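You operate a simulated robot arm through the tools that you are given. There is no shell and no other tool.

Carry out the task below with a simulated robot arm. There is one attempt and no reset: what you move stays moved.

## Task
Lay the short blue-end cane on the pale GUIDE; mark at 10 cm.
Fine: lock the stop there, push the cane up to it; one mark; leave the colour dial as it is.

The check looks at the end state, three seconds after you hand in, the way a careful person would. Anything else that was tipped, shoved, dropped, spilled or broken makes it a failure.

## Robot
A 7-joint arm with a fingered hand, fixed in place. Base frame: the origin is at the foot of the arm, x ahead of it, y to its left, z up; the work surface is at about z = 860. Lengths are in mm, angles in rad, forces in N, time in s.
With the tool pointing down near the work surface it reaches from about 260 to 700 mm from the base axis. Its first joint turns from -2.897 to 2.897 rad. Payload 4 kg.
The tool frame sits at the grasp point between the pads (the TCP): z along the fingers, y along the line on which they close. The tips reach 26 mm beyond it. The gripper opens to 156 mm. The gripper's body begins 73 mm behind the TCP. The gripper is a hand of 4 fingers: y runs from the thumb to the fingers, the wrist lies at [0, 0, -239] in the tool frame.
Orientation is told as [roll, pitch, yaw] about the base's x, y, z axes, in that order, counted from this pose: with the fingers straight down and closing along the base's y, the tool's x points along the base's -x, its y along +y and its z along -z.

## Interface
- The arm moves only by the tool apply_moves. Its argument "moves" is a list of rows, each a list of 6 numbers: the shift along the tool's x, y, z in mm, then the turn, a rotation vector about the tool's x, y, z in rad. In form: [[tx, ty, tz, ax, ay, az], ...]. A call has 1 to 20 rows; each row is the pose to reach, as a shift and turn from the pose commanded when the call began, along the tool's axes at that moment. Each row takes 0.2 s and may step no farther than 50 mm and 0.15 rad from the row before; otherwise, the whole call is refused. Where a pose cannot be reached the arm comes as near as it can. A force on the tool above 40 N (or 10 N above the force at the start of the call, whichever is more), or a blocked arm, ends the call early, and 0.2 s more pass. In this call time passes only in rows, and 0.2 s behind the last. The reply holds the time, the measured pose of the TCP, the force on the tool along the base axes, the opening and the grip force, in the units named above and with some noise, with the torque about the TCP (base axes, N m) and any sound that the robot's microphone picked up.
- Cameras (640 x 400 px; columns grow to the right, rows downward): "scene" is fixed at [56.2, 650.4, 1423.4]; the picture's right is [-0.56, -0.83, 0.00], its down [-0.52, 0.36, -0.77] and it looks along [0.64, -0.44, -0.63] (base axes); focal length 281 px, centre (320, 200). "wrist" rides on the gripper at [58, -58, -91] in the tool frame; the picture's right is [0.71, 0.71, 0.00], its down [-0.53, 0.53, -0.67] and it looks along [-0.47, 0.47, 0.74] (tool axes); focal length 265 px, centre (320, 200). There is no depth. A picture from a camera that has moved, and an enlarged one, comes with that camera's place and axes in the base frame and with its lens. The place of the scene camera against the robot may be out by one fixed shift of up to 12 mm in any direction.
- snapshot(camera): a new picture of that camera. It takes no simulated time.
- move_fingers(finger1, finger2, finger3, thumb_bend): sets how far each is bent, from 0 (flat) to 1 (curled in); at 0.3 the hand is open as for a grip, at 0.7 the pads meet at the TCP. One left out holds its place. A second passes; each finger stops where it meets its share of the squeeze, and holds until it gets a number again. It is the only way to open and close the hand. It gives what a move gives, with no picture; readings hold the bend of each and the force on the fingers (four entries, about 0 where the hand has none), thumb and palm.
- close_up(camera, box): a new picture of the part [left, top, right, bottom] of that camera's present view, enlarged. It takes no simulated time.
- hand_in(): hands the job in; it is judged then, once.

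Places have to be worked out from the pictures, the camera data and where the tool is seen. Open the gripper and draw the arm clear of the work before you hand the job in, unless the task says otherwise.

The tools are called after "Call:" as a command line: name --pt "numbers of a row" for each row, then --argument value for the rest, lists and objects as JSON in quotes. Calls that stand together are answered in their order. apply_moves: Moves the arm, as the interface text tells. Its arguments: {"type":"object","properties":{"moves":{"type":"array","items":{"type":"array","items":{"type":"number"}}}},"required":["moves"]} The other tools are called the same way: move_fingers (finger1, finger2, finger3, thumb_bend) moves the fingers one by one; snapshot (camera) takes a picture; close_up (camera, box) takes an enlarged picture of a part of a camera's view; hand_in () hands the job in.

At the start:

```text
time: 0.0
tcp_pos: [438.1, 104.1, 1165.7]
orientation: [0.001, 0.0, 0.0]
contact_force: [0.3, 0.3, 0.4]
ft_torque: [0.04, 0.02, 0.01]
opening: 155.8
gripper_force: 0.2
shape: jaw
bend: [0.3, 0.3, 0.3, 0.3]
finger forces: [0.0, 0.0, 0.1, 0.0, 0.0, 0.0]
```

scene: 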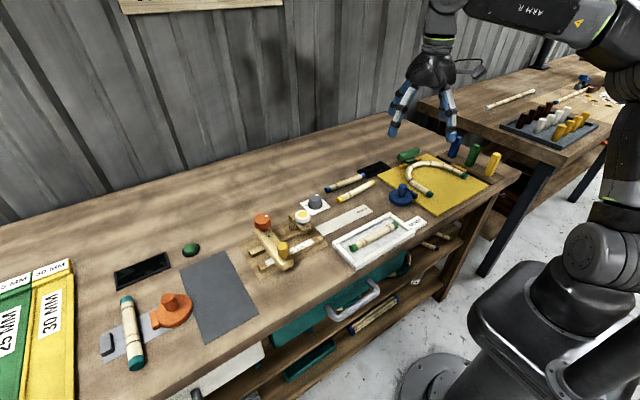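
wrist: 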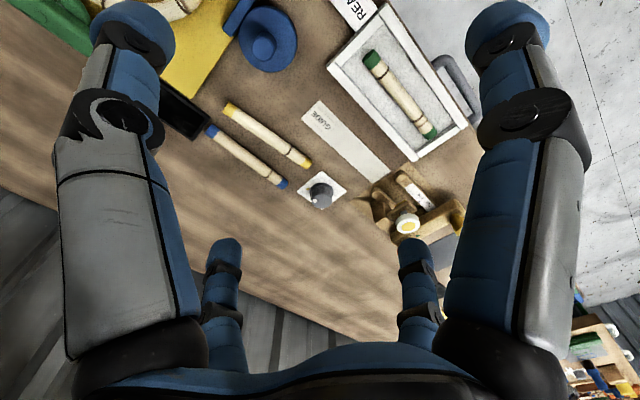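

I start by looking closely at the guide, the stop, the marker device and the canes.

Call:
close_up --camera "scene" --box '[230, 150, 430, 280]'

Call:
close_up --camera "wrist" --box '[180, 80, 480, 270]'

Call:
close_up --camera "scene" --box '[240, 200, 340, 280]'

Call:
close_up --camera "scene" --box '[380, 120, 520, 220]'

Call:
close_up --camera "scene" --box '[80, 230, 280, 380]'

```text
3.08 times, centred on (330, 215) of scene
camera zoom: at [56.2, 650.4, 1423.4], right [-0.56, -0.83, 0.0], down [-0.52, 0.36, -0.77], along [0.64, -0.44, -0.63], focal length 865 px, centre (289, 154)
```

zoom: 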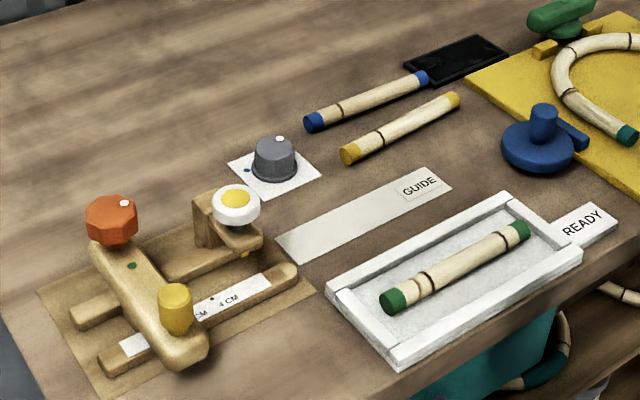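

```text
2.11 times, centred on (330, 175) of wrist
camera zoom: at [379.4, 47.3, 1256.7], right [-0.71, 0.71, 0.0], down [0.53, 0.53, 0.67], along [0.47, 0.47, -0.74], focal length 559 px, centre (299, 253)
```

zoom: 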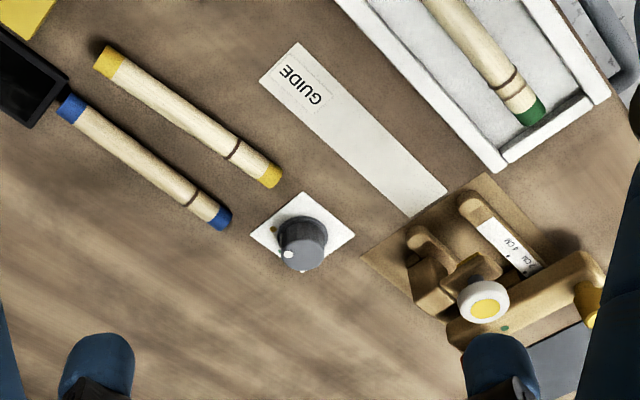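

```text
5.00 times, centred on (290, 240) of scene
camera zoom: at [56.2, 650.4, 1423.4], right [-0.56, -0.83, 0.0], down [-0.52, 0.36, -0.77], along [0.64, -0.44, -0.63], focal length 1405 px, centre (470, 0)
```

zoom: 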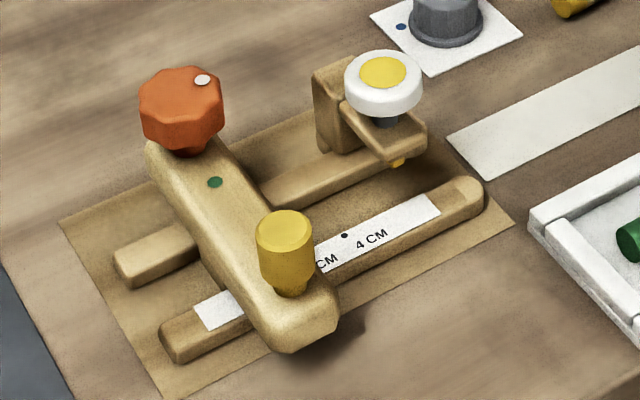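

```text
4.00 times, centred on (450, 170) of scene
camera zoom: at [56.2, 650.4, 1423.4], right [-0.56, -0.83, 0.0], down [-0.52, 0.36, -0.77], along [0.64, -0.44, -0.63], focal length 1124 px, centre (-200, 320)
```

zoom: 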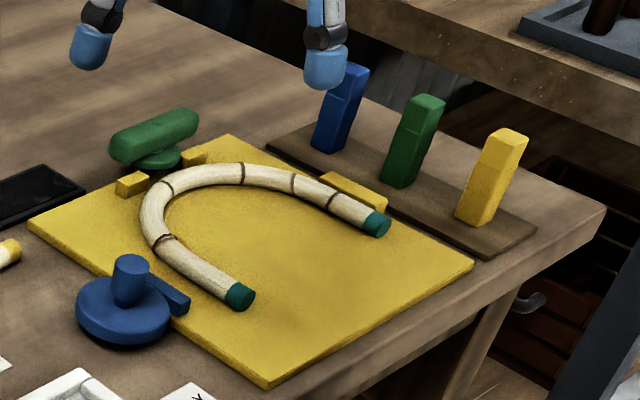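

```text
2.67 times, centred on (180, 305) of scene
camera zoom: at [56.2, 650.4, 1423.4], right [-0.56, -0.83, 0.0], down [-0.52, 0.36, -0.77], along [0.64, -0.44, -0.63], focal length 749 px, centre (693, -80)
```

zoom: 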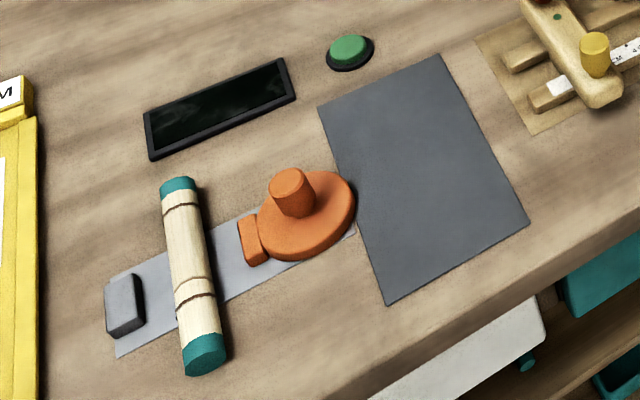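

The blue cane lies along y near (648, 61–211), the guide spans about x 496–534 and y 152–337, and the marking device sits at y > 345. I move high above the device to look at it with the wrist camera.

Call:
apply_moves --pt "6 37 18 0 0 0" --pt "12 74 36 0 0 0" --pt "18 111 54 0 0 0" --pt "24 148 72 0 0 0" --pt "30 185 90 0 0 0" --pt "37 222 106 0 0 0"

Call:
snapshot --camera "wrist"

Call:
snapshot --camera "scene"

```text
time: 1.4
tcp_pos: [408.5, 290.5, 1075.9]
orientation: [0.0, -0.001, -0.001]
contact_force: [-1.2, -0.4, -0.3]
ft_torque: [0.03, 0.0, 0.02]
opening: 156.0
gripper_force: 0.0
shape: jaw
bend: [0.3, 0.3, 0.3, 0.3]
finger forces: [0.0, 0.0, 0.0, 0.0, 0.0, 0.1]
out of reach, approached as far as the arm can: row 6
```

```text
taken
camera wrist: at [350.2, 232.8, 1165.6], right [-0.71, 0.71, 0.0], down [0.53, 0.53, 0.67], along [0.47, 0.47, -0.74], focal length 265 px, centre (320, 200)
```

wrist: 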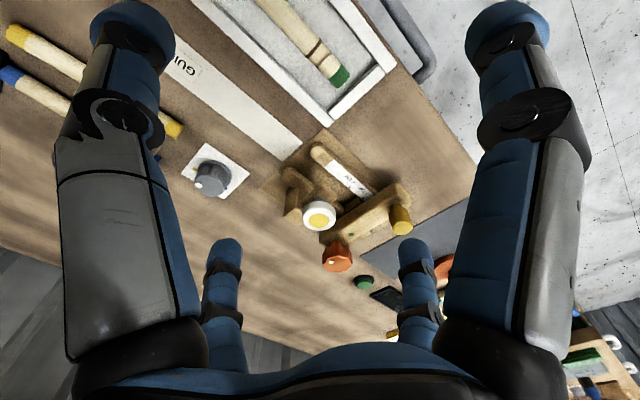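

```text
taken
```

scene: 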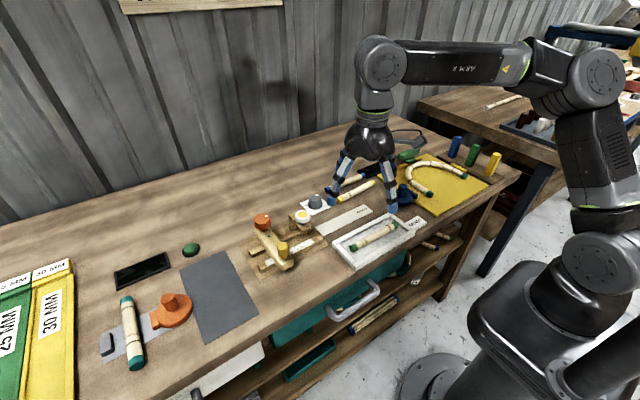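

The sixth row was out of reach, probably a wrist joint limit at this yaw. I need the fingers closing along x for the cane anyway, so I turn the hand by +90° yaw, which is negative about tool z.

Call:
apply_moves --pt "0 0 0 0 0 -0.1428" --pt "0 0 0 0 0 -0.2856" --pt "0 0 0 0 0 -0.4284" --pt "0 0 0 0 0 -0.5712" --pt "0 0 0 0 0 -0.714" --pt "0 0 0 0 0 -0.8568" --pt "0 0 0 0 0 -0.9996" --pt "0 0 0 0 0 -1.1424" --pt "0 0 0 0 0 -1.2852" --pt "0 0 0 0 0 -1.428" --pt "0 0 0 0 0 -1.5708"

Call:
snapshot --camera "wrist"

```text
time: 3.8
tcp_pos: [409.7, 289.6, 1074.0]
orientation: [-0.004, 0.002, 1.573]
contact_force: [0.1, -0.2, 0.6]
ft_torque: [0.0, -0.03, -0.02]
opening: 155.8
gripper_force: 0.1
shape: jaw
bend: [0.3, 0.3, 0.3, 0.3]
finger forces: [0.0, 0.1, 0.0, 0.0, 0.1, 0.1]
```

```text
taken
camera wrist: at [466.3, 231.9, 1165.0], right [-0.71, -0.71, 0.0], down [-0.53, 0.52, 0.67], along [-0.47, 0.47, -0.74], focal length 265 px, centre (320, 200)
```

wrist: 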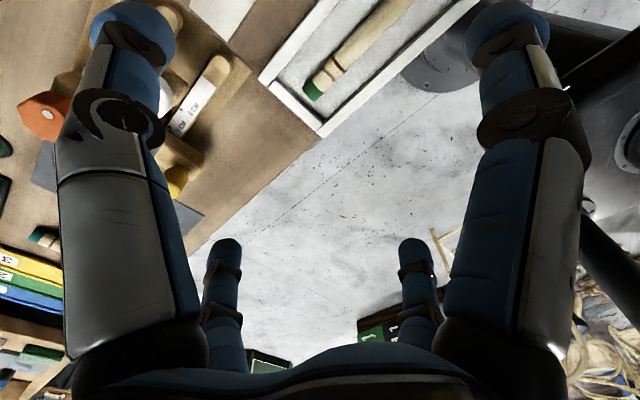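

Yaw can be turned freely in this direction. I go to yaw 45° behind the device so the camera looks along +y at it.

Call:
apply_moves --pt "4 -18 2 0 0 0.131" --pt "8 -35 5 0 0 0.262" --pt "12 -53 7 0 0 0.393" --pt "16 -70 9 0 0 0.524" --pt "20 -88 12 0 0 0.655" --pt "25 -105 14 0 0 0.785"

Call:
snapshot --camera "wrist"

Call:
close_up --camera "wrist" --box '[220, 80, 420, 240]'

```text
time: 5.2
tcp_pos: [494.5, 231.4, 1058.3]
orientation: [0.0, -0.001, 0.784]
contact_force: [-0.9, 0.1, 1.0]
ft_torque: [0.01, -0.03, 0.0]
opening: 155.9
gripper_force: 0.1
shape: jaw
bend: [0.3, 0.3, 0.3, 0.3]
finger forces: [0.1, 0.0, 0.0, 0.1, 0.1, 0.0]
out of reach, approached as far as the arm can: row 3, 4, 5, 6
```

```text
taken
camera wrist: at [494.1, 150.6, 1148.8], right [-1.0, 0.0, 0.0], down [0.0, 0.74, 0.67], along [0.0, 0.67, -0.74], focal length 265 px, centre (320, 200)
```

wrist: 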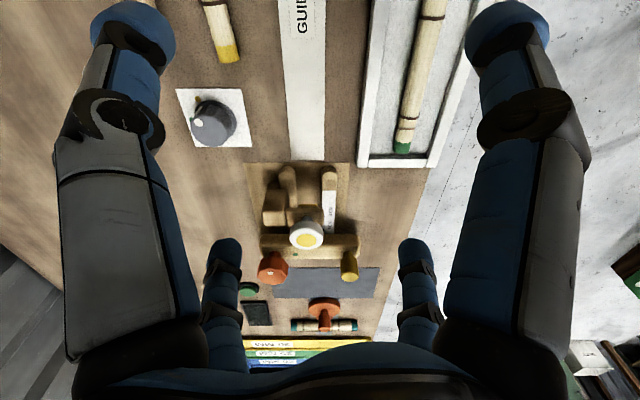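

```text
2.50 times, centred on (320, 160) of wrist
camera zoom: at [494.1, 150.6, 1148.8], right [-1.0, 0.0, 0.0], down [0.0, 0.74, 0.67], along [0.0, 0.67, -0.74], focal length 664 px, centre (320, 300)
```

zoom: 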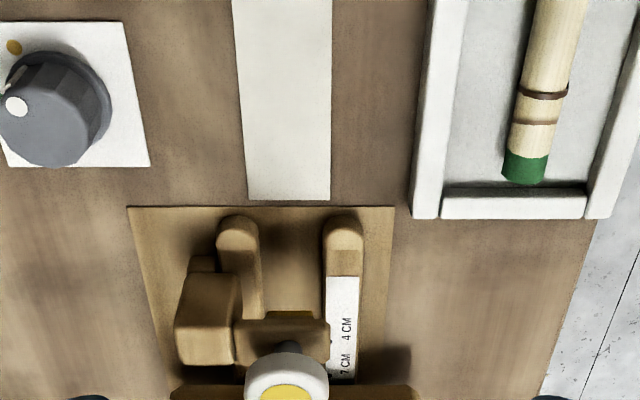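

The tool is at the edge of its reach here, so reach shrinks with height. I zoom in on the scale, stop and knob in both views to read the markings.

Call:
close_up --camera "scene" --box '[270, 225, 340, 268]'

Call:
close_up --camera "wrist" --box '[250, 160, 370, 290]'

Call:
close_up --camera "scene" --box '[245, 205, 305, 245]'

Call:
close_up --camera "scene" --box '[310, 150, 420, 215]'

```text
9.14 times, centred on (305, 246) of scene
camera zoom: at [56.2, 650.4, 1423.4], right [-0.56, -0.83, 0.0], down [-0.52, 0.36, -0.77], along [0.64, -0.44, -0.63], focal length 2569 px, centre (457, -225)
```

zoom: 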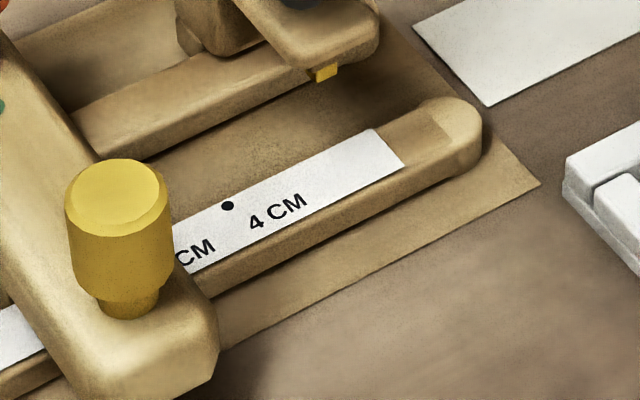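

```text
3.08 times, centred on (310, 225) of wrist
camera zoom: at [494.1, 150.6, 1148.8], right [-1.0, 0.0, 0.0], down [0.0, 0.74, 0.67], along [0.0, 0.67, -0.74], focal length 817 px, centre (351, 123)
```

zoom: 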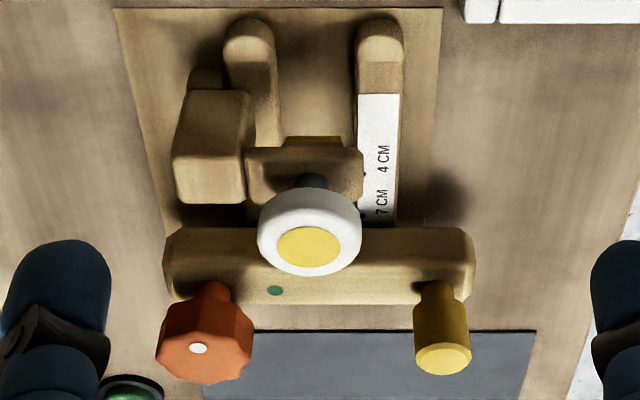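

```text
10.00 times, centred on (275, 225) of scene
camera zoom: at [56.2, 650.4, 1423.4], right [-0.56, -0.83, 0.0], down [-0.52, 0.36, -0.77], along [0.64, -0.44, -0.63], focal length 2810 px, centre (770, -50)
```

zoom: 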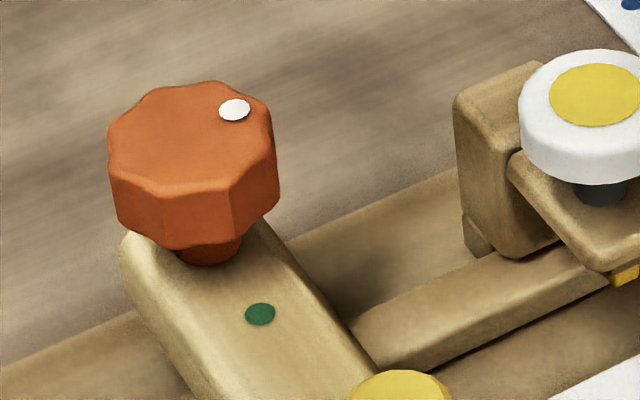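

```text
5.82 times, centred on (365, 182) of scene
camera zoom: at [56.2, 650.4, 1423.4], right [-0.56, -0.83, 0.0], down [-0.52, 0.36, -0.77], along [0.64, -0.44, -0.63], focal length 1635 px, centre (58, 302)
```

zoom: 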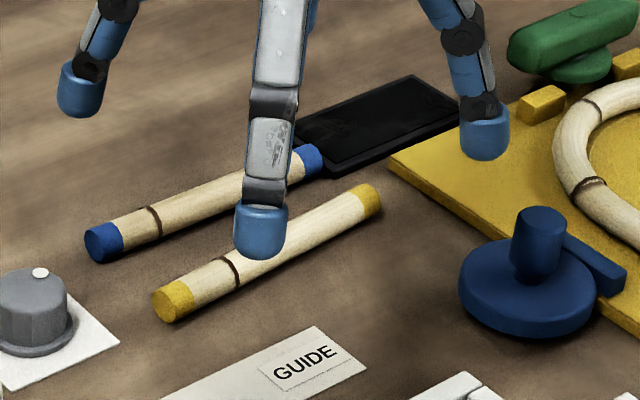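

The scale reads 4 CM and 7 CM with 30 mm spacing, and the stop face now sits at about 7.7 cm. The hand seems to have four fingers spaced at 90°, so I test which finger number is which by flattening finger 1 in free space.

Call:
move_fingers --finger1 0.0

Call:
snapshot --camera "wrist"

Call:
close_up --camera "scene" --box '[290, 50, 450, 230]'

```text
time: 6.2
tcp_pos: [494.7, 231.7, 1058.4]
orientation: [0.0, -0.002, 0.784]
contact_force: [0.2, -0.1, 0.0]
ft_torque: [-0.02, 0.0, 0.0]
opening: 129.7
gripper_force: 0.1
shape: fingers
bend: [0.01, 0.3, 0.3, 0.3]
finger forces: [0.0, 0.1, 0.0, 0.1, 0.0, 0.1]
```

```text
taken
camera wrist: at [494.4, 150.6, 1148.9], right [-1.0, 0.0, 0.0], down [0.0, 0.74, 0.67], along [0.0, 0.67, -0.74], focal length 265 px, centre (320, 200)
```

wrist: 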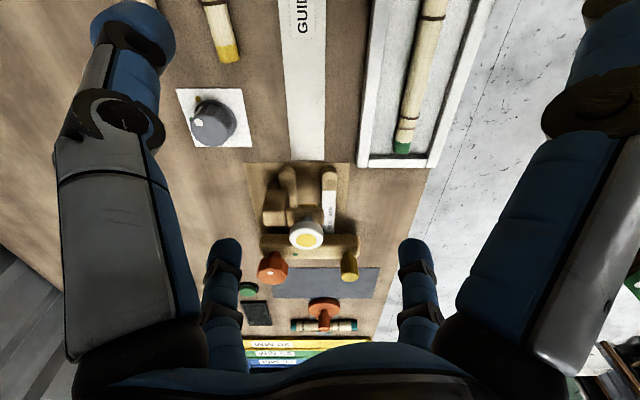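

```text
2.22 times, centred on (370, 140) of scene
camera zoom: at [56.2, 650.4, 1423.4], right [-0.56, -0.83, 0.0], down [-0.52, 0.36, -0.77], along [0.64, -0.44, -0.63], focal length 624 px, centre (209, 333)
```

zoom: 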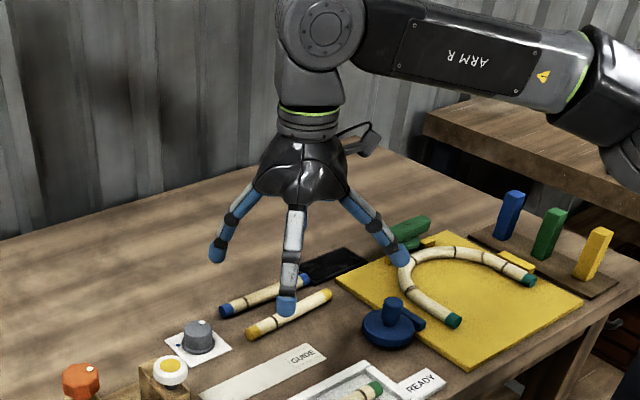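

Finger 1 is on the tool +x side, and flat only splays it slightly. I check what fully curled looks like.

Call:
move_fingers --finger1 1.0 --finger3 1.0

Call:
snapshot --camera "wrist"

Call:
close_up --camera "scene" --box '[290, 90, 450, 220]'

```text
time: 7.2
tcp_pos: [495.4, 231.8, 1059.0]
orientation: [-0.001, -0.001, 0.786]
contact_force: [-0.4, 0.1, -0.5]
ft_torque: [0.0, 0.02, -0.02]
opening: 76.8
gripper_force: 0.0
shape: fingers
bend: [0.89, 0.3, 1.0, 0.3]
finger forces: [0.1, 0.0, 0.0, 0.1, 0.0, 0.1]
```

```text
taken
camera wrist: at [494.4, 150.6, 1148.8], right [-1.0, 0.0, 0.0], down [0.0, 0.74, 0.67], along [0.0, 0.67, -0.74], focal length 265 px, centre (320, 200)
```

wrist: 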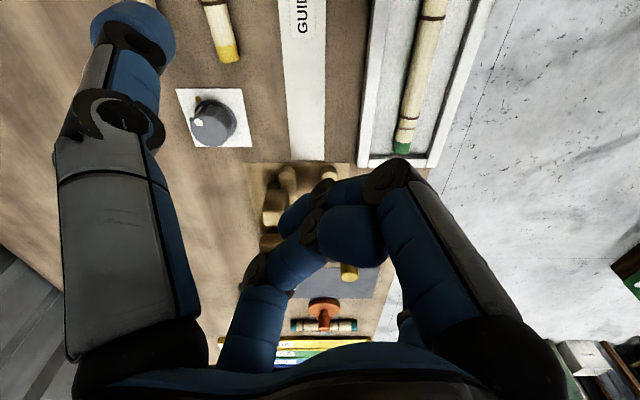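

```text
3.08 times, centred on (370, 155) of scene
camera zoom: at [56.2, 650.4, 1423.4], right [-0.56, -0.83, 0.0], down [-0.52, 0.36, -0.77], along [0.64, -0.44, -0.63], focal length 865 px, centre (166, 338)
```

zoom: 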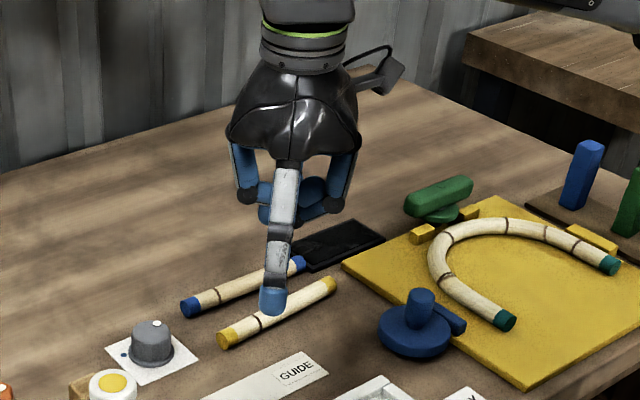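

Curled fingers 1 and 3 sit well above the tips, so the thumb and finger 2 work as a two-jaw gripper. I close those two to use the tips as a pusher.

Call:
move_fingers --finger2 0.7 --thumb_bend 0.7

Call:
snapshot --camera "wrist"

Call:
close_up --camera "scene" --box '[290, 90, 450, 220]'

```text
time: 8.2
tcp_pos: [495.1, 232.9, 1058.0]
orientation: [0.001, -0.001, 0.786]
contact_force: [0.4, 0.3, -0.7]
ft_torque: [0.02, -0.02, -0.03]
opening: 19.8
gripper_force: 0.1
shape: fingers
bend: [0.91, 0.7, 1.0, 0.7]
finger forces: [0.1, 0.1, 0.0, 0.0, 0.1, 0.1]
```

```text
taken
camera wrist: at [494.4, 150.6, 1148.8], right [-1.0, 0.0, 0.0], down [0.0, 0.74, 0.67], along [0.0, 0.67, -0.74], focal length 265 px, centre (320, 200)
```

wrist: 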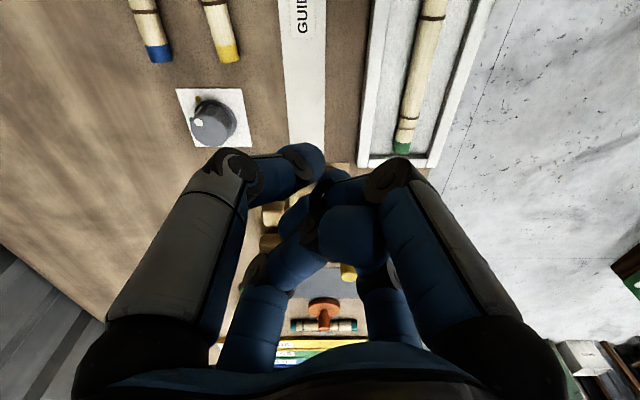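

```text
3.08 times, centred on (370, 155) of scene
camera zoom: at [56.2, 650.4, 1423.4], right [-0.56, -0.83, 0.0], down [-0.52, 0.36, -0.77], along [0.64, -0.44, -0.63], focal length 865 px, centre (166, 338)
```

zoom: 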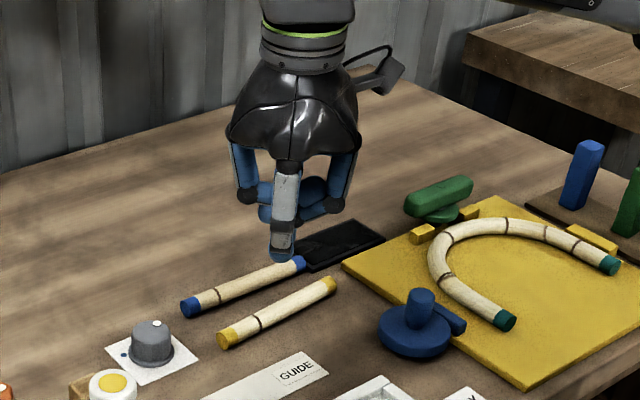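

Tips closed, with their lower ends about 26–30 mm below the TCP. I now move to a high waypoint just behind the yellow peg, turning to yaw 90°.

Call:
apply_moves --pt "-17 27 8 0 0 -0.131" --pt "-34 54 16 0 0 -0.262" --pt "-52 82 24 0 0 -0.393" --pt "-69 109 32 0 0 -0.524" --pt "-86 136 40 0 0 -0.655" --pt "-103 163.5 48 0 0 -0.785"

Call:
snapshot --camera "wrist"

Call:
close_up --camera "scene" --box '[230, 130, 390, 280]'

```text
time: 9.6
tcp_pos: [425.8, 264.3, 993.3]
orientation: [-0.002, 0.0, 1.564]
contact_force: [0.1, 0.3, -0.5]
ft_torque: [0.0, -0.03, -0.03]
opening: 19.9
gripper_force: 0.0
shape: fingers
bend: [0.91, 0.7, 1.0, 0.7]
finger forces: [0.1, 0.1, 0.1, 0.0, 0.0, 0.0]
out of reach, approached as far as the arm can: row 1, 2, 3, 4, 5, 6
```

```text
taken
camera wrist: at [482.5, 206.0, 1084.5], right [-0.71, -0.7, 0.0], down [-0.52, 0.53, 0.67], along [-0.47, 0.48, -0.74], focal length 265 px, centre (320, 200)
```

wrist: 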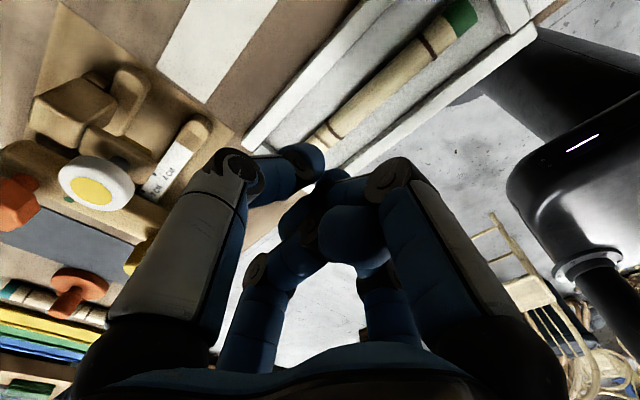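

```text
2.67 times, centred on (310, 205) of scene
camera zoom: at [56.2, 650.4, 1423.4], right [-0.56, -0.83, 0.0], down [-0.52, 0.36, -0.77], along [0.64, -0.44, -0.63], focal length 749 px, centre (347, 187)
```

zoom: 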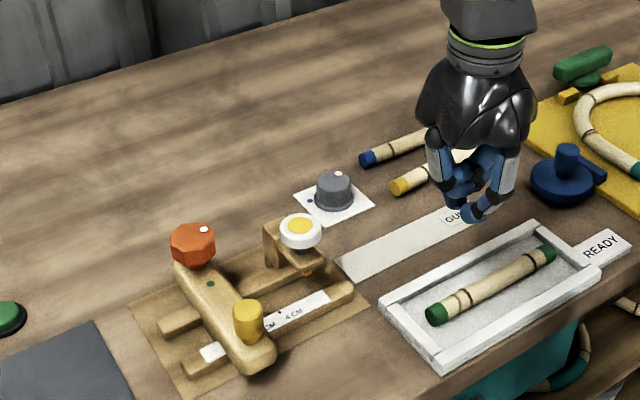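

The arm stopped at (426, 264, 993), well short of the target, so some limit other than plain reach is active. I look at the whole arm.

Call:
snapshot --camera "scene"

Call:
apply_moves --pt "0 0 -10 0 0 0"

```text
taken
```

scene: 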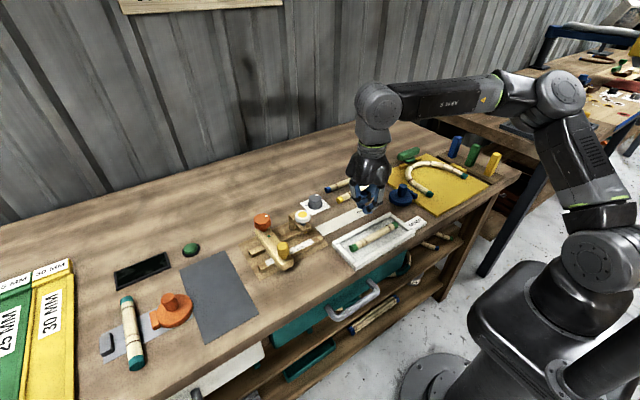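

```text
time: 10.0
tcp_pos: [425.9, 262.7, 1006.5]
orientation: [0.001, 0.0, 1.571]
contact_force: [-0.2, 0.5, -0.6]
ft_torque: [0.01, -0.02, 0.02]
opening: 19.5
gripper_force: 0.0
shape: fingers
bend: [0.91, 0.7, 1.0, 0.7]
finger forces: [0.0, 0.0, 0.0, 0.0, 0.0, 0.0]
```

The posture looks twisted at the elbow rather than fully stretched. I test a straight +y move without any turn.

Call:
apply_moves --pt "-15 0 0 0 0 0" --pt "-30 0 0 0 0 0" --pt "-45 0 0 0 0 0"

Call:
snapshot --camera "scene"

```text
time: 10.8
tcp_pos: [427.3, 294.5, 1009.7]
orientation: [-0.002, -0.001, 1.572]
contact_force: [1.2, 0.6, -0.6]
ft_torque: [0.0, 0.05, 0.04]
opening: 19.6
gripper_force: 0.1
shape: fingers
bend: [0.91, 0.7, 1.0, 0.7]
finger forces: [0.0, 0.0, 0.1, 0.0, 0.0, 0.0]
out of reach, approached as far as the arm can: row 3
```

```text
taken
```

scene: 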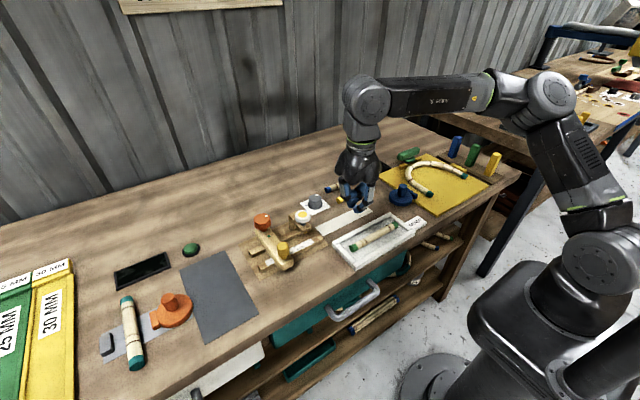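

It gained 32 mm before flagging, so I'll keep probing with small rows.

Call:
apply_moves --pt "-10 0 0 0 0 0" --pt "-20 0 0 0 0 0" --pt "-30 0 0 0 0 0" --pt "-40 0 0 0 0 0"

Call:
snapshot --camera "scene"

```text
time: 11.8
tcp_pos: [426.0, 294.0, 1010.3]
orientation: [-0.002, -0.002, 1.572]
contact_force: [0.2, -0.5, -1.1]
ft_torque: [0.0, 0.0, 0.0]
opening: 20.0
gripper_force: 0.1
shape: fingers
bend: [0.91, 0.7, 1.0, 0.7]
finger forces: [0.1, 0.0, 0.0, 0.1, 0.0, 0.0]
out of reach, approached as far as the arm can: row 1, 2, 3, 4
```

```text
taken
```

scene: 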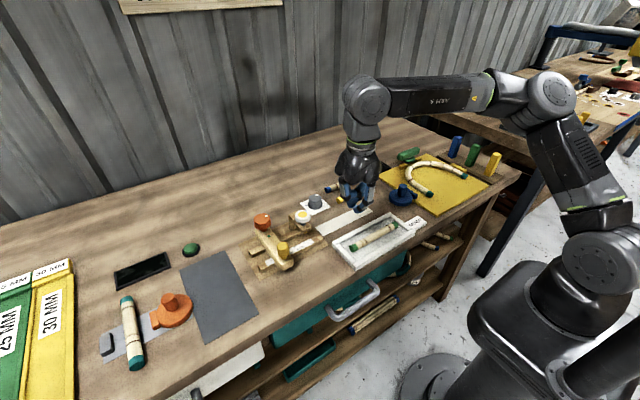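

I'm stuck at this point, so I test whether joint-1 direction or radius is limiting by moving along an arc at constant radius.

Call:
apply_moves --pt "-12 11 0 0 0 0" --pt "-24 21 0 0 0 0" --pt "-36 32 0 0 0 0"

Call:
apply_moves --pt "0 0 10 0 0 0" --pt "0 0 20 0 0 0" --pt "0 0 30 0 0 0"

```text
time: 12.6
tcp_pos: [411.9, 304.5, 1009.7]
orientation: [-0.003, -0.002, 1.568]
contact_force: [0.4, -0.4, -0.9]
ft_torque: [0.0, 0.03, 0.01]
opening: 19.8
gripper_force: 0.0
shape: fingers
bend: [0.91, 0.7, 1.0, 0.7]
finger forces: [0.0, 0.0, 0.1, 0.0, 0.0, 0.0]
out of reach, approached as far as the arm can: row 1, 2, 3
```

```text
time: 13.4
tcp_pos: [412.1, 304.0, 978.9]
orientation: [-0.002, -0.001, 1.571]
contact_force: [-0.1, 0.2, -0.5]
ft_torque: [-0.01, -0.01, 0.0]
opening: 19.7
gripper_force: 0.1
shape: fingers
bend: [0.91, 0.7, 1.0, 0.7]
finger forces: [0.0, 0.0, 0.1, 0.1, 0.0, 0.1]
```

Lowering is free. At this lower height I try moving radially outward.

Call:
apply_moves --pt "-10 -12 0 0 0 0" --pt "-20 -24 0 0 0 0" --pt "-30 -36 0 0 0 0" --pt "-40 -48 0 0 0 0"

Call:
snapshot --camera "scene"

```text
time: 14.4
tcp_pos: [412.8, 304.9, 978.8]
orientation: [-0.002, -0.001, 1.57]
contact_force: [0.4, 1.0, 0.1]
ft_torque: [-0.01, 0.01, -0.04]
opening: 19.8
gripper_force: 0.0
shape: fingers
bend: [0.91, 0.7, 1.0, 0.7]
finger forces: [0.1, 0.1, 0.1, 0.0, 0.0, 0.1]
out of reach, approached as far as the arm can: row 1, 2, 3, 4
```

```text
taken
```

scene: 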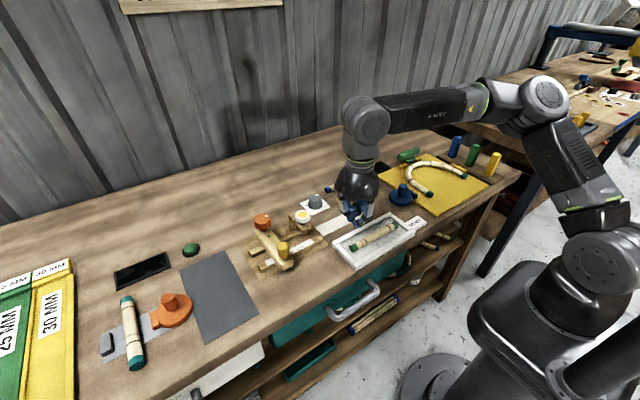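

Still blocked radially. I test whether the hand's yaw is involved: turn it further to yaw 135° in place, then try outward again.

Call:
apply_moves --pt "0 0 0 0 0 -0.131" --pt "0 0 0 0 0 -0.262" --pt "0 0 0 0 0 -0.393" --pt "0 0 0 0 0 -0.524" --pt "0 0 0 0 0 -0.655" --pt "0 0 0 0 0 -0.785"

Call:
apply_moves --pt "-15.7 0 0 0 0 0" --pt "-30 0 0 0 0 0" --pt "-45 0 0 0 0 0"

Call:
snapshot --camera "scene"

```text
time: 15.8
tcp_pos: [412.9, 299.9, 980.2]
orientation: [-0.003, 0.0, 2.358]
contact_force: [0.1, 0.0, -0.1]
ft_torque: [-0.01, -0.05, 0.03]
opening: 19.7
gripper_force: 0.0
shape: fingers
bend: [0.91, 0.7, 1.0, 0.7]
finger forces: [0.0, 0.1, 0.0, 0.1, 0.0, 0.0]
```

```text
time: 16.6
tcp_pos: [404.4, 309.1, 982.1]
orientation: [-0.005, 0.0, 2.353]
contact_force: [0.5, 0.0, 0.8]
ft_torque: [-0.03, -0.02, 0.0]
opening: 19.9
gripper_force: 0.1
shape: fingers
bend: [0.91, 0.7, 1.0, 0.7]
finger forces: [0.0, 0.0, 0.0, 0.0, 0.0, 0.1]
out of reach, approached as far as the arm can: row 1, 2, 3
```

```text
taken
```

scene: 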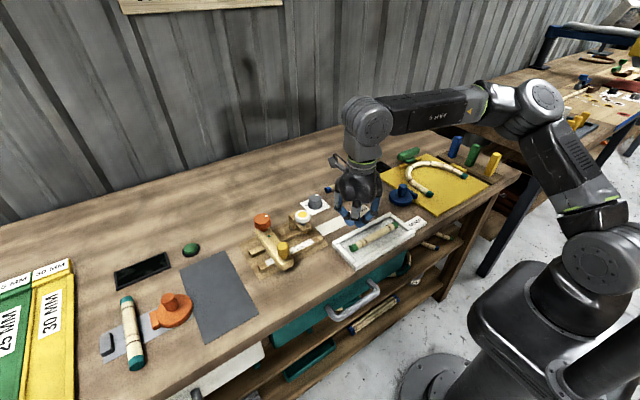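

The stuck points lie on a line rather than a circle, so this may be posture-dependent. I retract toward the base, swing around to a larger azimuth there, and then extend.

Call:
apply_moves --pt "-4 32 0 0 0 0" --pt "-8 64 0 0 0 0" --pt "-11 94 0 0 0 0" --pt "-44 94 0 0 0 0" --pt "-77 94 0 0 0 0" --pt "-110 94 0 0 0 0"

Call:
snapshot --camera "scene"

```text
time: 18.0
tcp_pos: [259.8, 319.9, 983.4]
orientation: [0.0, 0.0, 2.355]
contact_force: [-0.6, 0.5, 0.0]
ft_torque: [-0.03, -0.01, -0.02]
opening: 19.8
gripper_force: 0.1
shape: fingers
bend: [0.91, 0.7, 1.0, 0.7]
finger forces: [0.0, 0.1, 0.1, 0.0, 0.0, 0.1]
```

```text
taken
```

scene: 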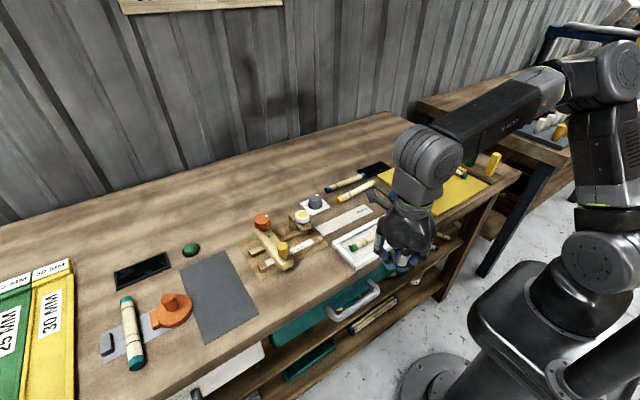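

The swing works at a shorter radius. Now I extend radially outward from here toward the peg.

Call:
apply_moves --pt "-3 -31 0 0 0 0" --pt "-5 -62 0 0 0 0" --pt "-8 -93 0 0 0 0" --pt "-11 -124 0 0 0 0" --pt "-13 -155 0 0 0 0"

Call:
snapshot --camera "scene"

```text
time: 19.2
tcp_pos: [273.1, 337.5, 981.8]
orientation: [-0.002, -0.001, 2.356]
contact_force: [0.6, -0.5, 0.4]
ft_torque: [-0.02, 0.01, 0.01]
opening: 20.0
gripper_force: 0.0
shape: fingers
bend: [0.91, 0.7, 1.0, 0.7]
finger forces: [0.1, 0.0, 0.1, 0.1, 0.1, 0.1]
out of reach, approached as far as the arm can: row 1, 2, 3, 4, 5
```

```text
taken
```

scene: 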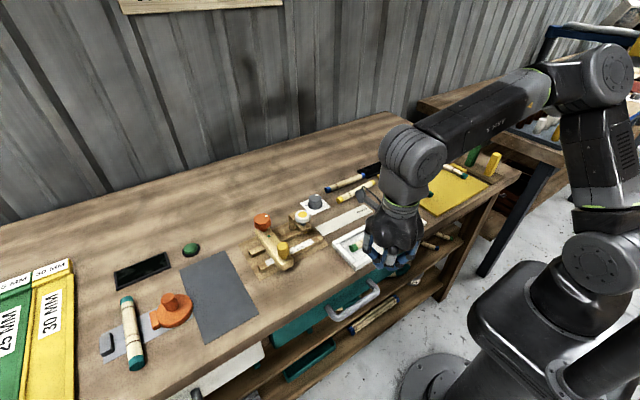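

The elbow stays at an azimuth of about 10° while the hand moves, so joint 1 seems stuck or at a limit. I swing the hand well to the −y side, high up, to see whether the elbow follows.

Call:
apply_moves --pt "31 25 -17 0 0 0.11" --pt "62 50 -33 0 0 0.22" --pt "93 74 -50 0 0 0.33" --pt "124 99 -67 0 0 0.44" --pt "155 124 -83 0 0 0.55" --pt "187 148 -100 0 0 0.66" --pt "226 166 -100 0 0 0.77" --pt "265 184 -100 0 0 0.88" --pt "303 202 -100 0 0 0.99" --pt "342 219 -100 0 0 1.1" --pt "381 237 -100 0 0 1.21" --pt "420 254 -100 0 0 1.31"

Call:
snapshot --camera "scene"

Call:
snapshot --camera "wrist"

```text
time: 21.8
tcp_pos: [388.9, -136.6, 1078.3]
orientation: [-0.001, 0.002, 1.045]
contact_force: [-0.5, 0.0, 0.5]
ft_torque: [-0.01, -0.02, -0.01]
opening: 19.6
gripper_force: 0.0
shape: fingers
bend: [0.91, 0.7, 1.0, 0.7]
finger forces: [0.0, 0.0, 0.1, 0.1, 0.1, 0.0]
```

```text
taken
```

scene: 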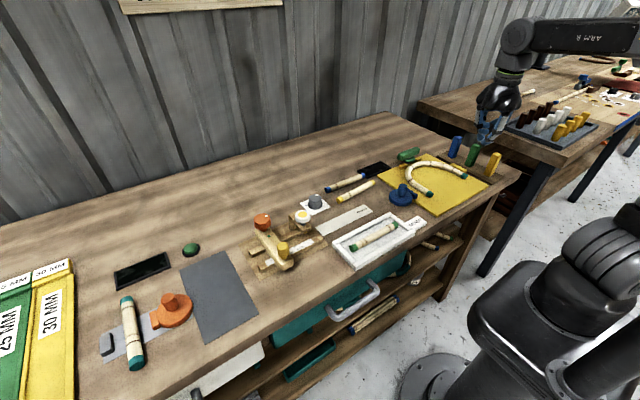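

```text
taken
camera wrist: at [409.5, -214.9, 1168.7], right [-0.97, -0.26, 0.0], down [-0.19, 0.72, 0.67], along [-0.17, 0.65, -0.74], focal length 265 px, centre (320, 200)
```

wrist: 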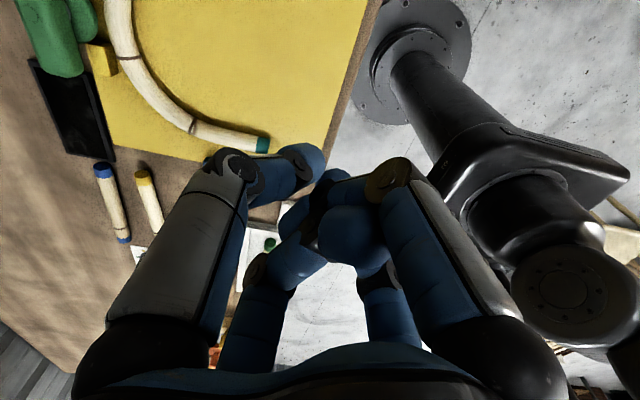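

In this region the arm moves freely, and the shoulder has turned. Before trying the long way round with joint 1, I turn the hand about its axis so the wrist camera looks toward −y and the back.

Call:
apply_moves --pt "0 0 0 0 0 0.145" --pt "0 0 0 0 0 0.29" --pt "0 0 0 0 0 0.435" --pt "0 0 0 0 0 0.58" --pt "0 0 0 0 0 0.725" --pt "0 0 0 0 0 0.87" --pt "0 0 0 0 0 1.015" --pt "0 0 0 0 0 1.16" --pt "0 0 0 0 0 1.305" --pt "0 0 0 0 0 1.45" --pt "0 0 0 0 0 1.595" --pt "0 0 0 0 0 1.74" --pt "0 0 0 0 0 1.885" --pt "0 0 0 0 0 2.03" --pt "0 0 0 0 0 2.175" --pt "0 0 0 0 0 2.32" --pt "0 0 0 0 0 2.465" --pt "0 0 0 0 0 2.61"

Call:
snapshot --camera "wrist"

Call:
snapshot --camera "scene"

```text
time: 25.6
tcp_pos: [387.3, -146.2, 1076.9]
orientation: [0.001, 0.001, -1.561]
contact_force: [0.8, 0.8, -0.4]
ft_torque: [-0.03, 0.04, -0.01]
opening: 20.0
gripper_force: 0.0
shape: fingers
bend: [0.91, 0.7, 1.0, 0.7]
finger forces: [0.1, 0.0, 0.1, 0.1, 0.1, 0.0]
out of reach, approached as far as the arm can: row 18
```

```text
taken
camera wrist: at [328.3, -87.8, 1167.7], right [0.7, 0.71, 0.0], down [0.53, -0.52, 0.67], along [0.48, -0.47, -0.74], focal length 265 px, centre (320, 200)
```

wrist: 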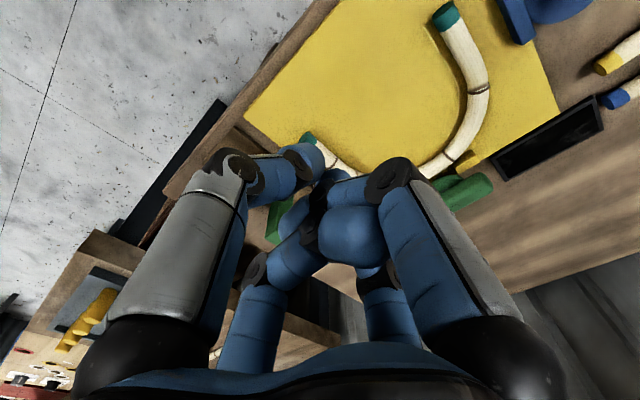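

```text
taken
```

scene: 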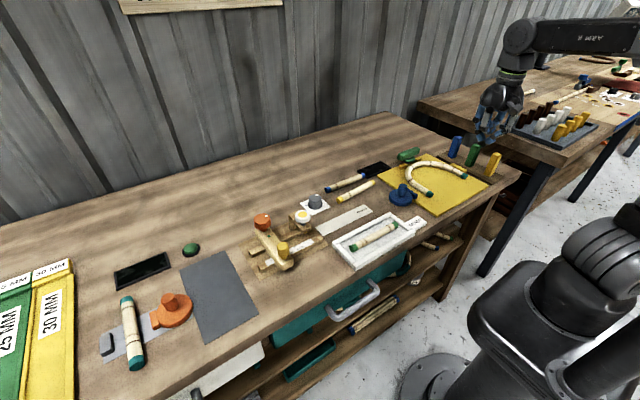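

Hand yaw also has a limit near here, about −69° relative to the arm. I begin swinging joint 1 the other way in stages, raised up, with the camera looking outward to check clearance.

Call:
apply_moves --pt "-37 -20 -9 0 0 0.08" --pt "-74 -41 -18 0 0 0.17" --pt "-109 -66 -27 0 0 0.26" --pt "-141 -95 -36 0 0 0.35" --pt "-170 -126 -45 0 0 0.44" --pt "-196 -161 -54 0 0 0.53" --pt "-218 -198 -63 0 0 0.62" --pt "-235 -237 -72 0 0 0.71"

Call:
snapshot --camera "wrist"

Call:
snapshot --camera "scene"

```text
time: 27.4
tcp_pos: [153.8, -381.6, 1145.8]
orientation: [0.001, 0.002, -2.275]
contact_force: [-0.2, 0.0, -0.3]
ft_torque: [0.05, 0.02, 0.0]
opening: 19.8
gripper_force: 0.1
shape: fingers
bend: [0.91, 0.7, 1.0, 0.7]
finger forces: [0.0, 0.0, 0.0, 0.0, 0.0, 0.0]
```

```text
taken
camera wrist: at [146.7, -299.5, 1237.5], right [1.0, 0.08, 0.0], down [0.06, -0.74, 0.67], along [0.05, -0.67, -0.74], focal length 265 px, centre (320, 200)
```

wrist: 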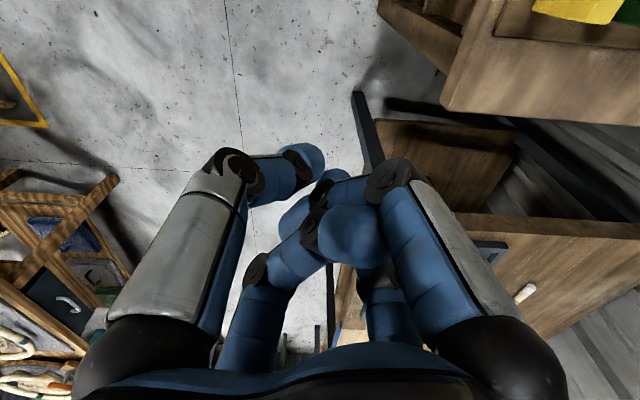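

```text
taken
```

scene: 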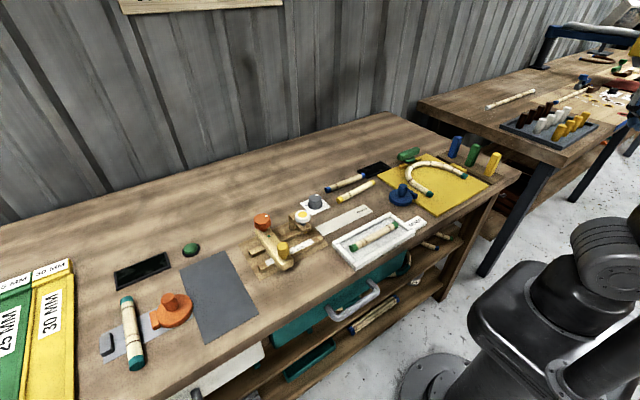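

The swing is clear and unobstructed so far. I continue another 60° around with the same radius and hand angle relative to the arm.

Call:
apply_moves --pt "-37.1 -22 0 0 0 0.105" --pt "-71.7 -47.8 0 0 0 0.21" --pt "-103.4 -77 0 0 0 0.315" --pt "-131.9 -109.4 0 0 0 0.42" --pt "-156.8 -144.7 0 0 0 0.525" --pt "-177.9 -182.2 0 0 0 0.63" --pt "-195 -222 0 0 0 0.735" --pt "-207.6 -263.3 0 0 0 0.84" --pt "-216.2 -305.9 0 0 0 0.945" --pt "-220.1 -348.4 0 0 0 1.05"

Call:
snapshot --camera "wrist"

Call:
snapshot --camera "scene"

```text
time: 29.6
tcp_pos: [-257.9, -326.9, 1146.1]
orientation: [0.001, 0.001, 2.96]
contact_force: [0.3, 0.3, -0.5]
ft_torque: [0.0, -0.02, -0.02]
opening: 19.7
gripper_force: 0.0
shape: fingers
bend: [0.91, 0.7, 1.0, 0.7]
finger forces: [0.0, 0.1, 0.0, 0.0, 0.0, 0.0]
```

```text
taken
camera wrist: at [-189.5, -280.2, 1237.3], right [0.57, -0.82, 0.0], down [-0.61, -0.42, 0.67], along [-0.55, -0.38, -0.74], focal length 265 px, centre (320, 200)
```

wrist: 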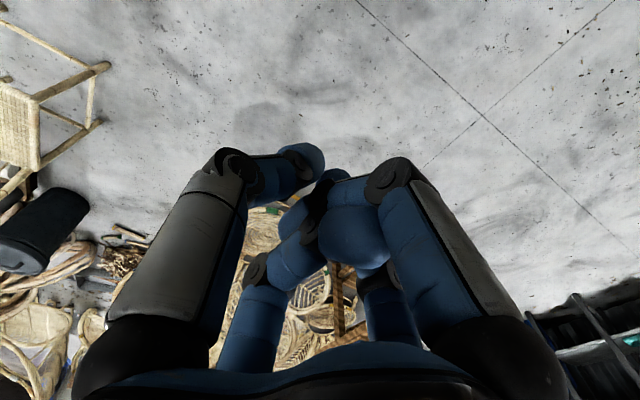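

```text
taken
```

scene: 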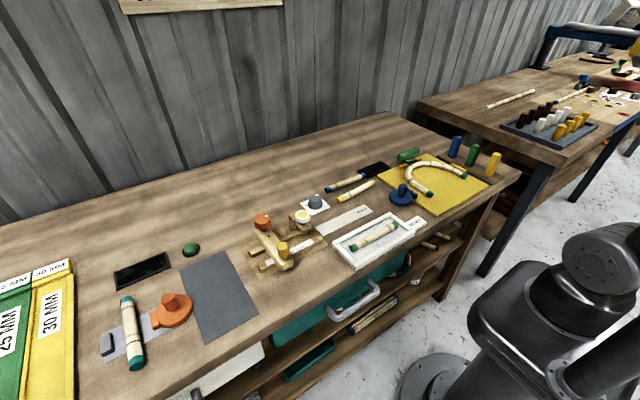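

Az −128° and clear all round, with only the floor below. I continue another 60° with the same pattern.

Call:
apply_moves --pt "-37.1 -22 0 0 0 0.105" --pt "-71.7 -47.8 0 0 0 0.21" --pt "-103.4 -77 0 0 0 0.315" --pt "-131.9 -109.4 0 0 0 0.42" --pt "-156.8 -144.7 0 0 0 0.525" --pt "-177.9 -182.2 0 0 0 0.63" --pt "-195 -222 0 0 0 0.735" --pt "-207.6 -263.3 0 0 0 0.84" --pt "-216.2 -305.9 0 0 0 0.945" --pt "-220.1 -348.4 0 0 0 1.05"

Call:
snapshot --camera "wrist"

Call:
snapshot --camera "scene"

```text
time: 31.6
tcp_pos: [-406.3, -93.0, 1150.0]
orientation: [0.009, 0.004, 2.265]
contact_force: [0.7, -0.2, 0.2]
ft_torque: [0.0, 0.02, 0.02]
opening: 19.7
gripper_force: 0.0
shape: fingers
bend: [0.91, 0.7, 1.0, 0.7]
finger forces: [0.0, 0.0, 0.0, 0.0, 0.0, 0.0]
stopped in row 9: the arm was blocked; the commanded pose is now the measured one
```

```text
taken
camera wrist: at [-325.3, -98.7, 1240.2], right [-0.09, -1.0, 0.01], down [-0.74, 0.07, 0.67], along [-0.67, 0.05, -0.74], focal length 265 px, centre (320, 200)
```

wrist: 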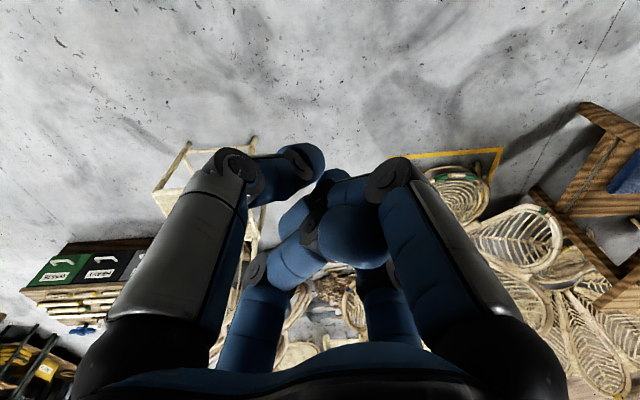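

```text
taken
```

scene: 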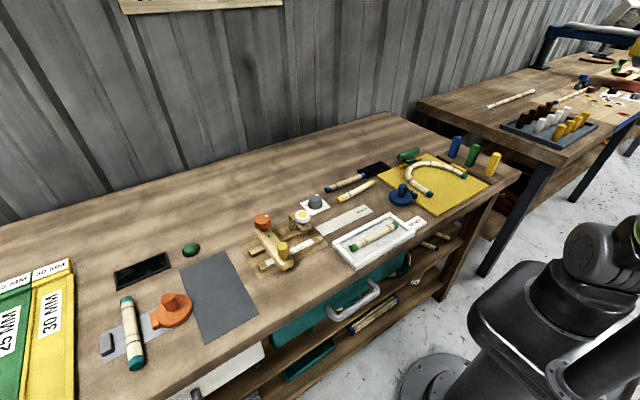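

The arm hit joint 1's stop at az −167°, so joint 1 zero is az 0. The shoulder disc shows the starting posture was the flipped one, with joint 1 near +166°, and that explains the stuck moves. The arm is now in the normal posture, so I swing back to the table the way I came.

Call:
apply_moves --pt "39.3 18 0 0 0 -0.105" --pt "80.1 31.8 0 0 0 -0.21" --pt "122.2 41.2 0 0 0 -0.315" --pt "165.1 46.2 0 0 0 -0.42" --pt "208.2 46.5 0 0 0 -0.525" --pt "251.1 42.4 0 0 0 -0.63" --pt "293.6 33.8 0 0 0 -0.735" --pt "334.6 20.7 0 0 0 -0.84" --pt "374.6 3.5 0 0 0 -0.945" --pt "411.7 -17.6 0 0 0 -1.05" --pt "446.8 -42.6 0 0 0 -1.155" --pt "479.1 -71.2 0 0 0 -1.26" --pt "508.1 -103 0 0 0 -1.365" --pt "533.8 -137.9 0 0 0 -1.47" --pt "555.6 -175 0 0 0 -1.575" --pt "573.4 -214.3 0 0 0 -1.68" --pt "587.1 -255.3 0 0 0 -1.785" --pt "596.3 -297.3 0 0 0 -1.89" --pt "601.1 -340.3 0 0 0 -1.995" --pt "601.4 -383.4 0 0 0 -2.1"

```text
time: 35.8
tcp_pos: [273.8, -312.2, 1152.7]
orientation: [0.0, -0.009, -1.923]
contact_force: [0.0, 0.5, -0.1]
ft_torque: [0.02, -0.02, 0.03]
opening: 19.8
gripper_force: 0.0
shape: fingers
bend: [0.91, 0.7, 1.0, 0.7]
finger forces: [0.0, 0.1, 0.0, 0.0, 0.1, 0.1]
```

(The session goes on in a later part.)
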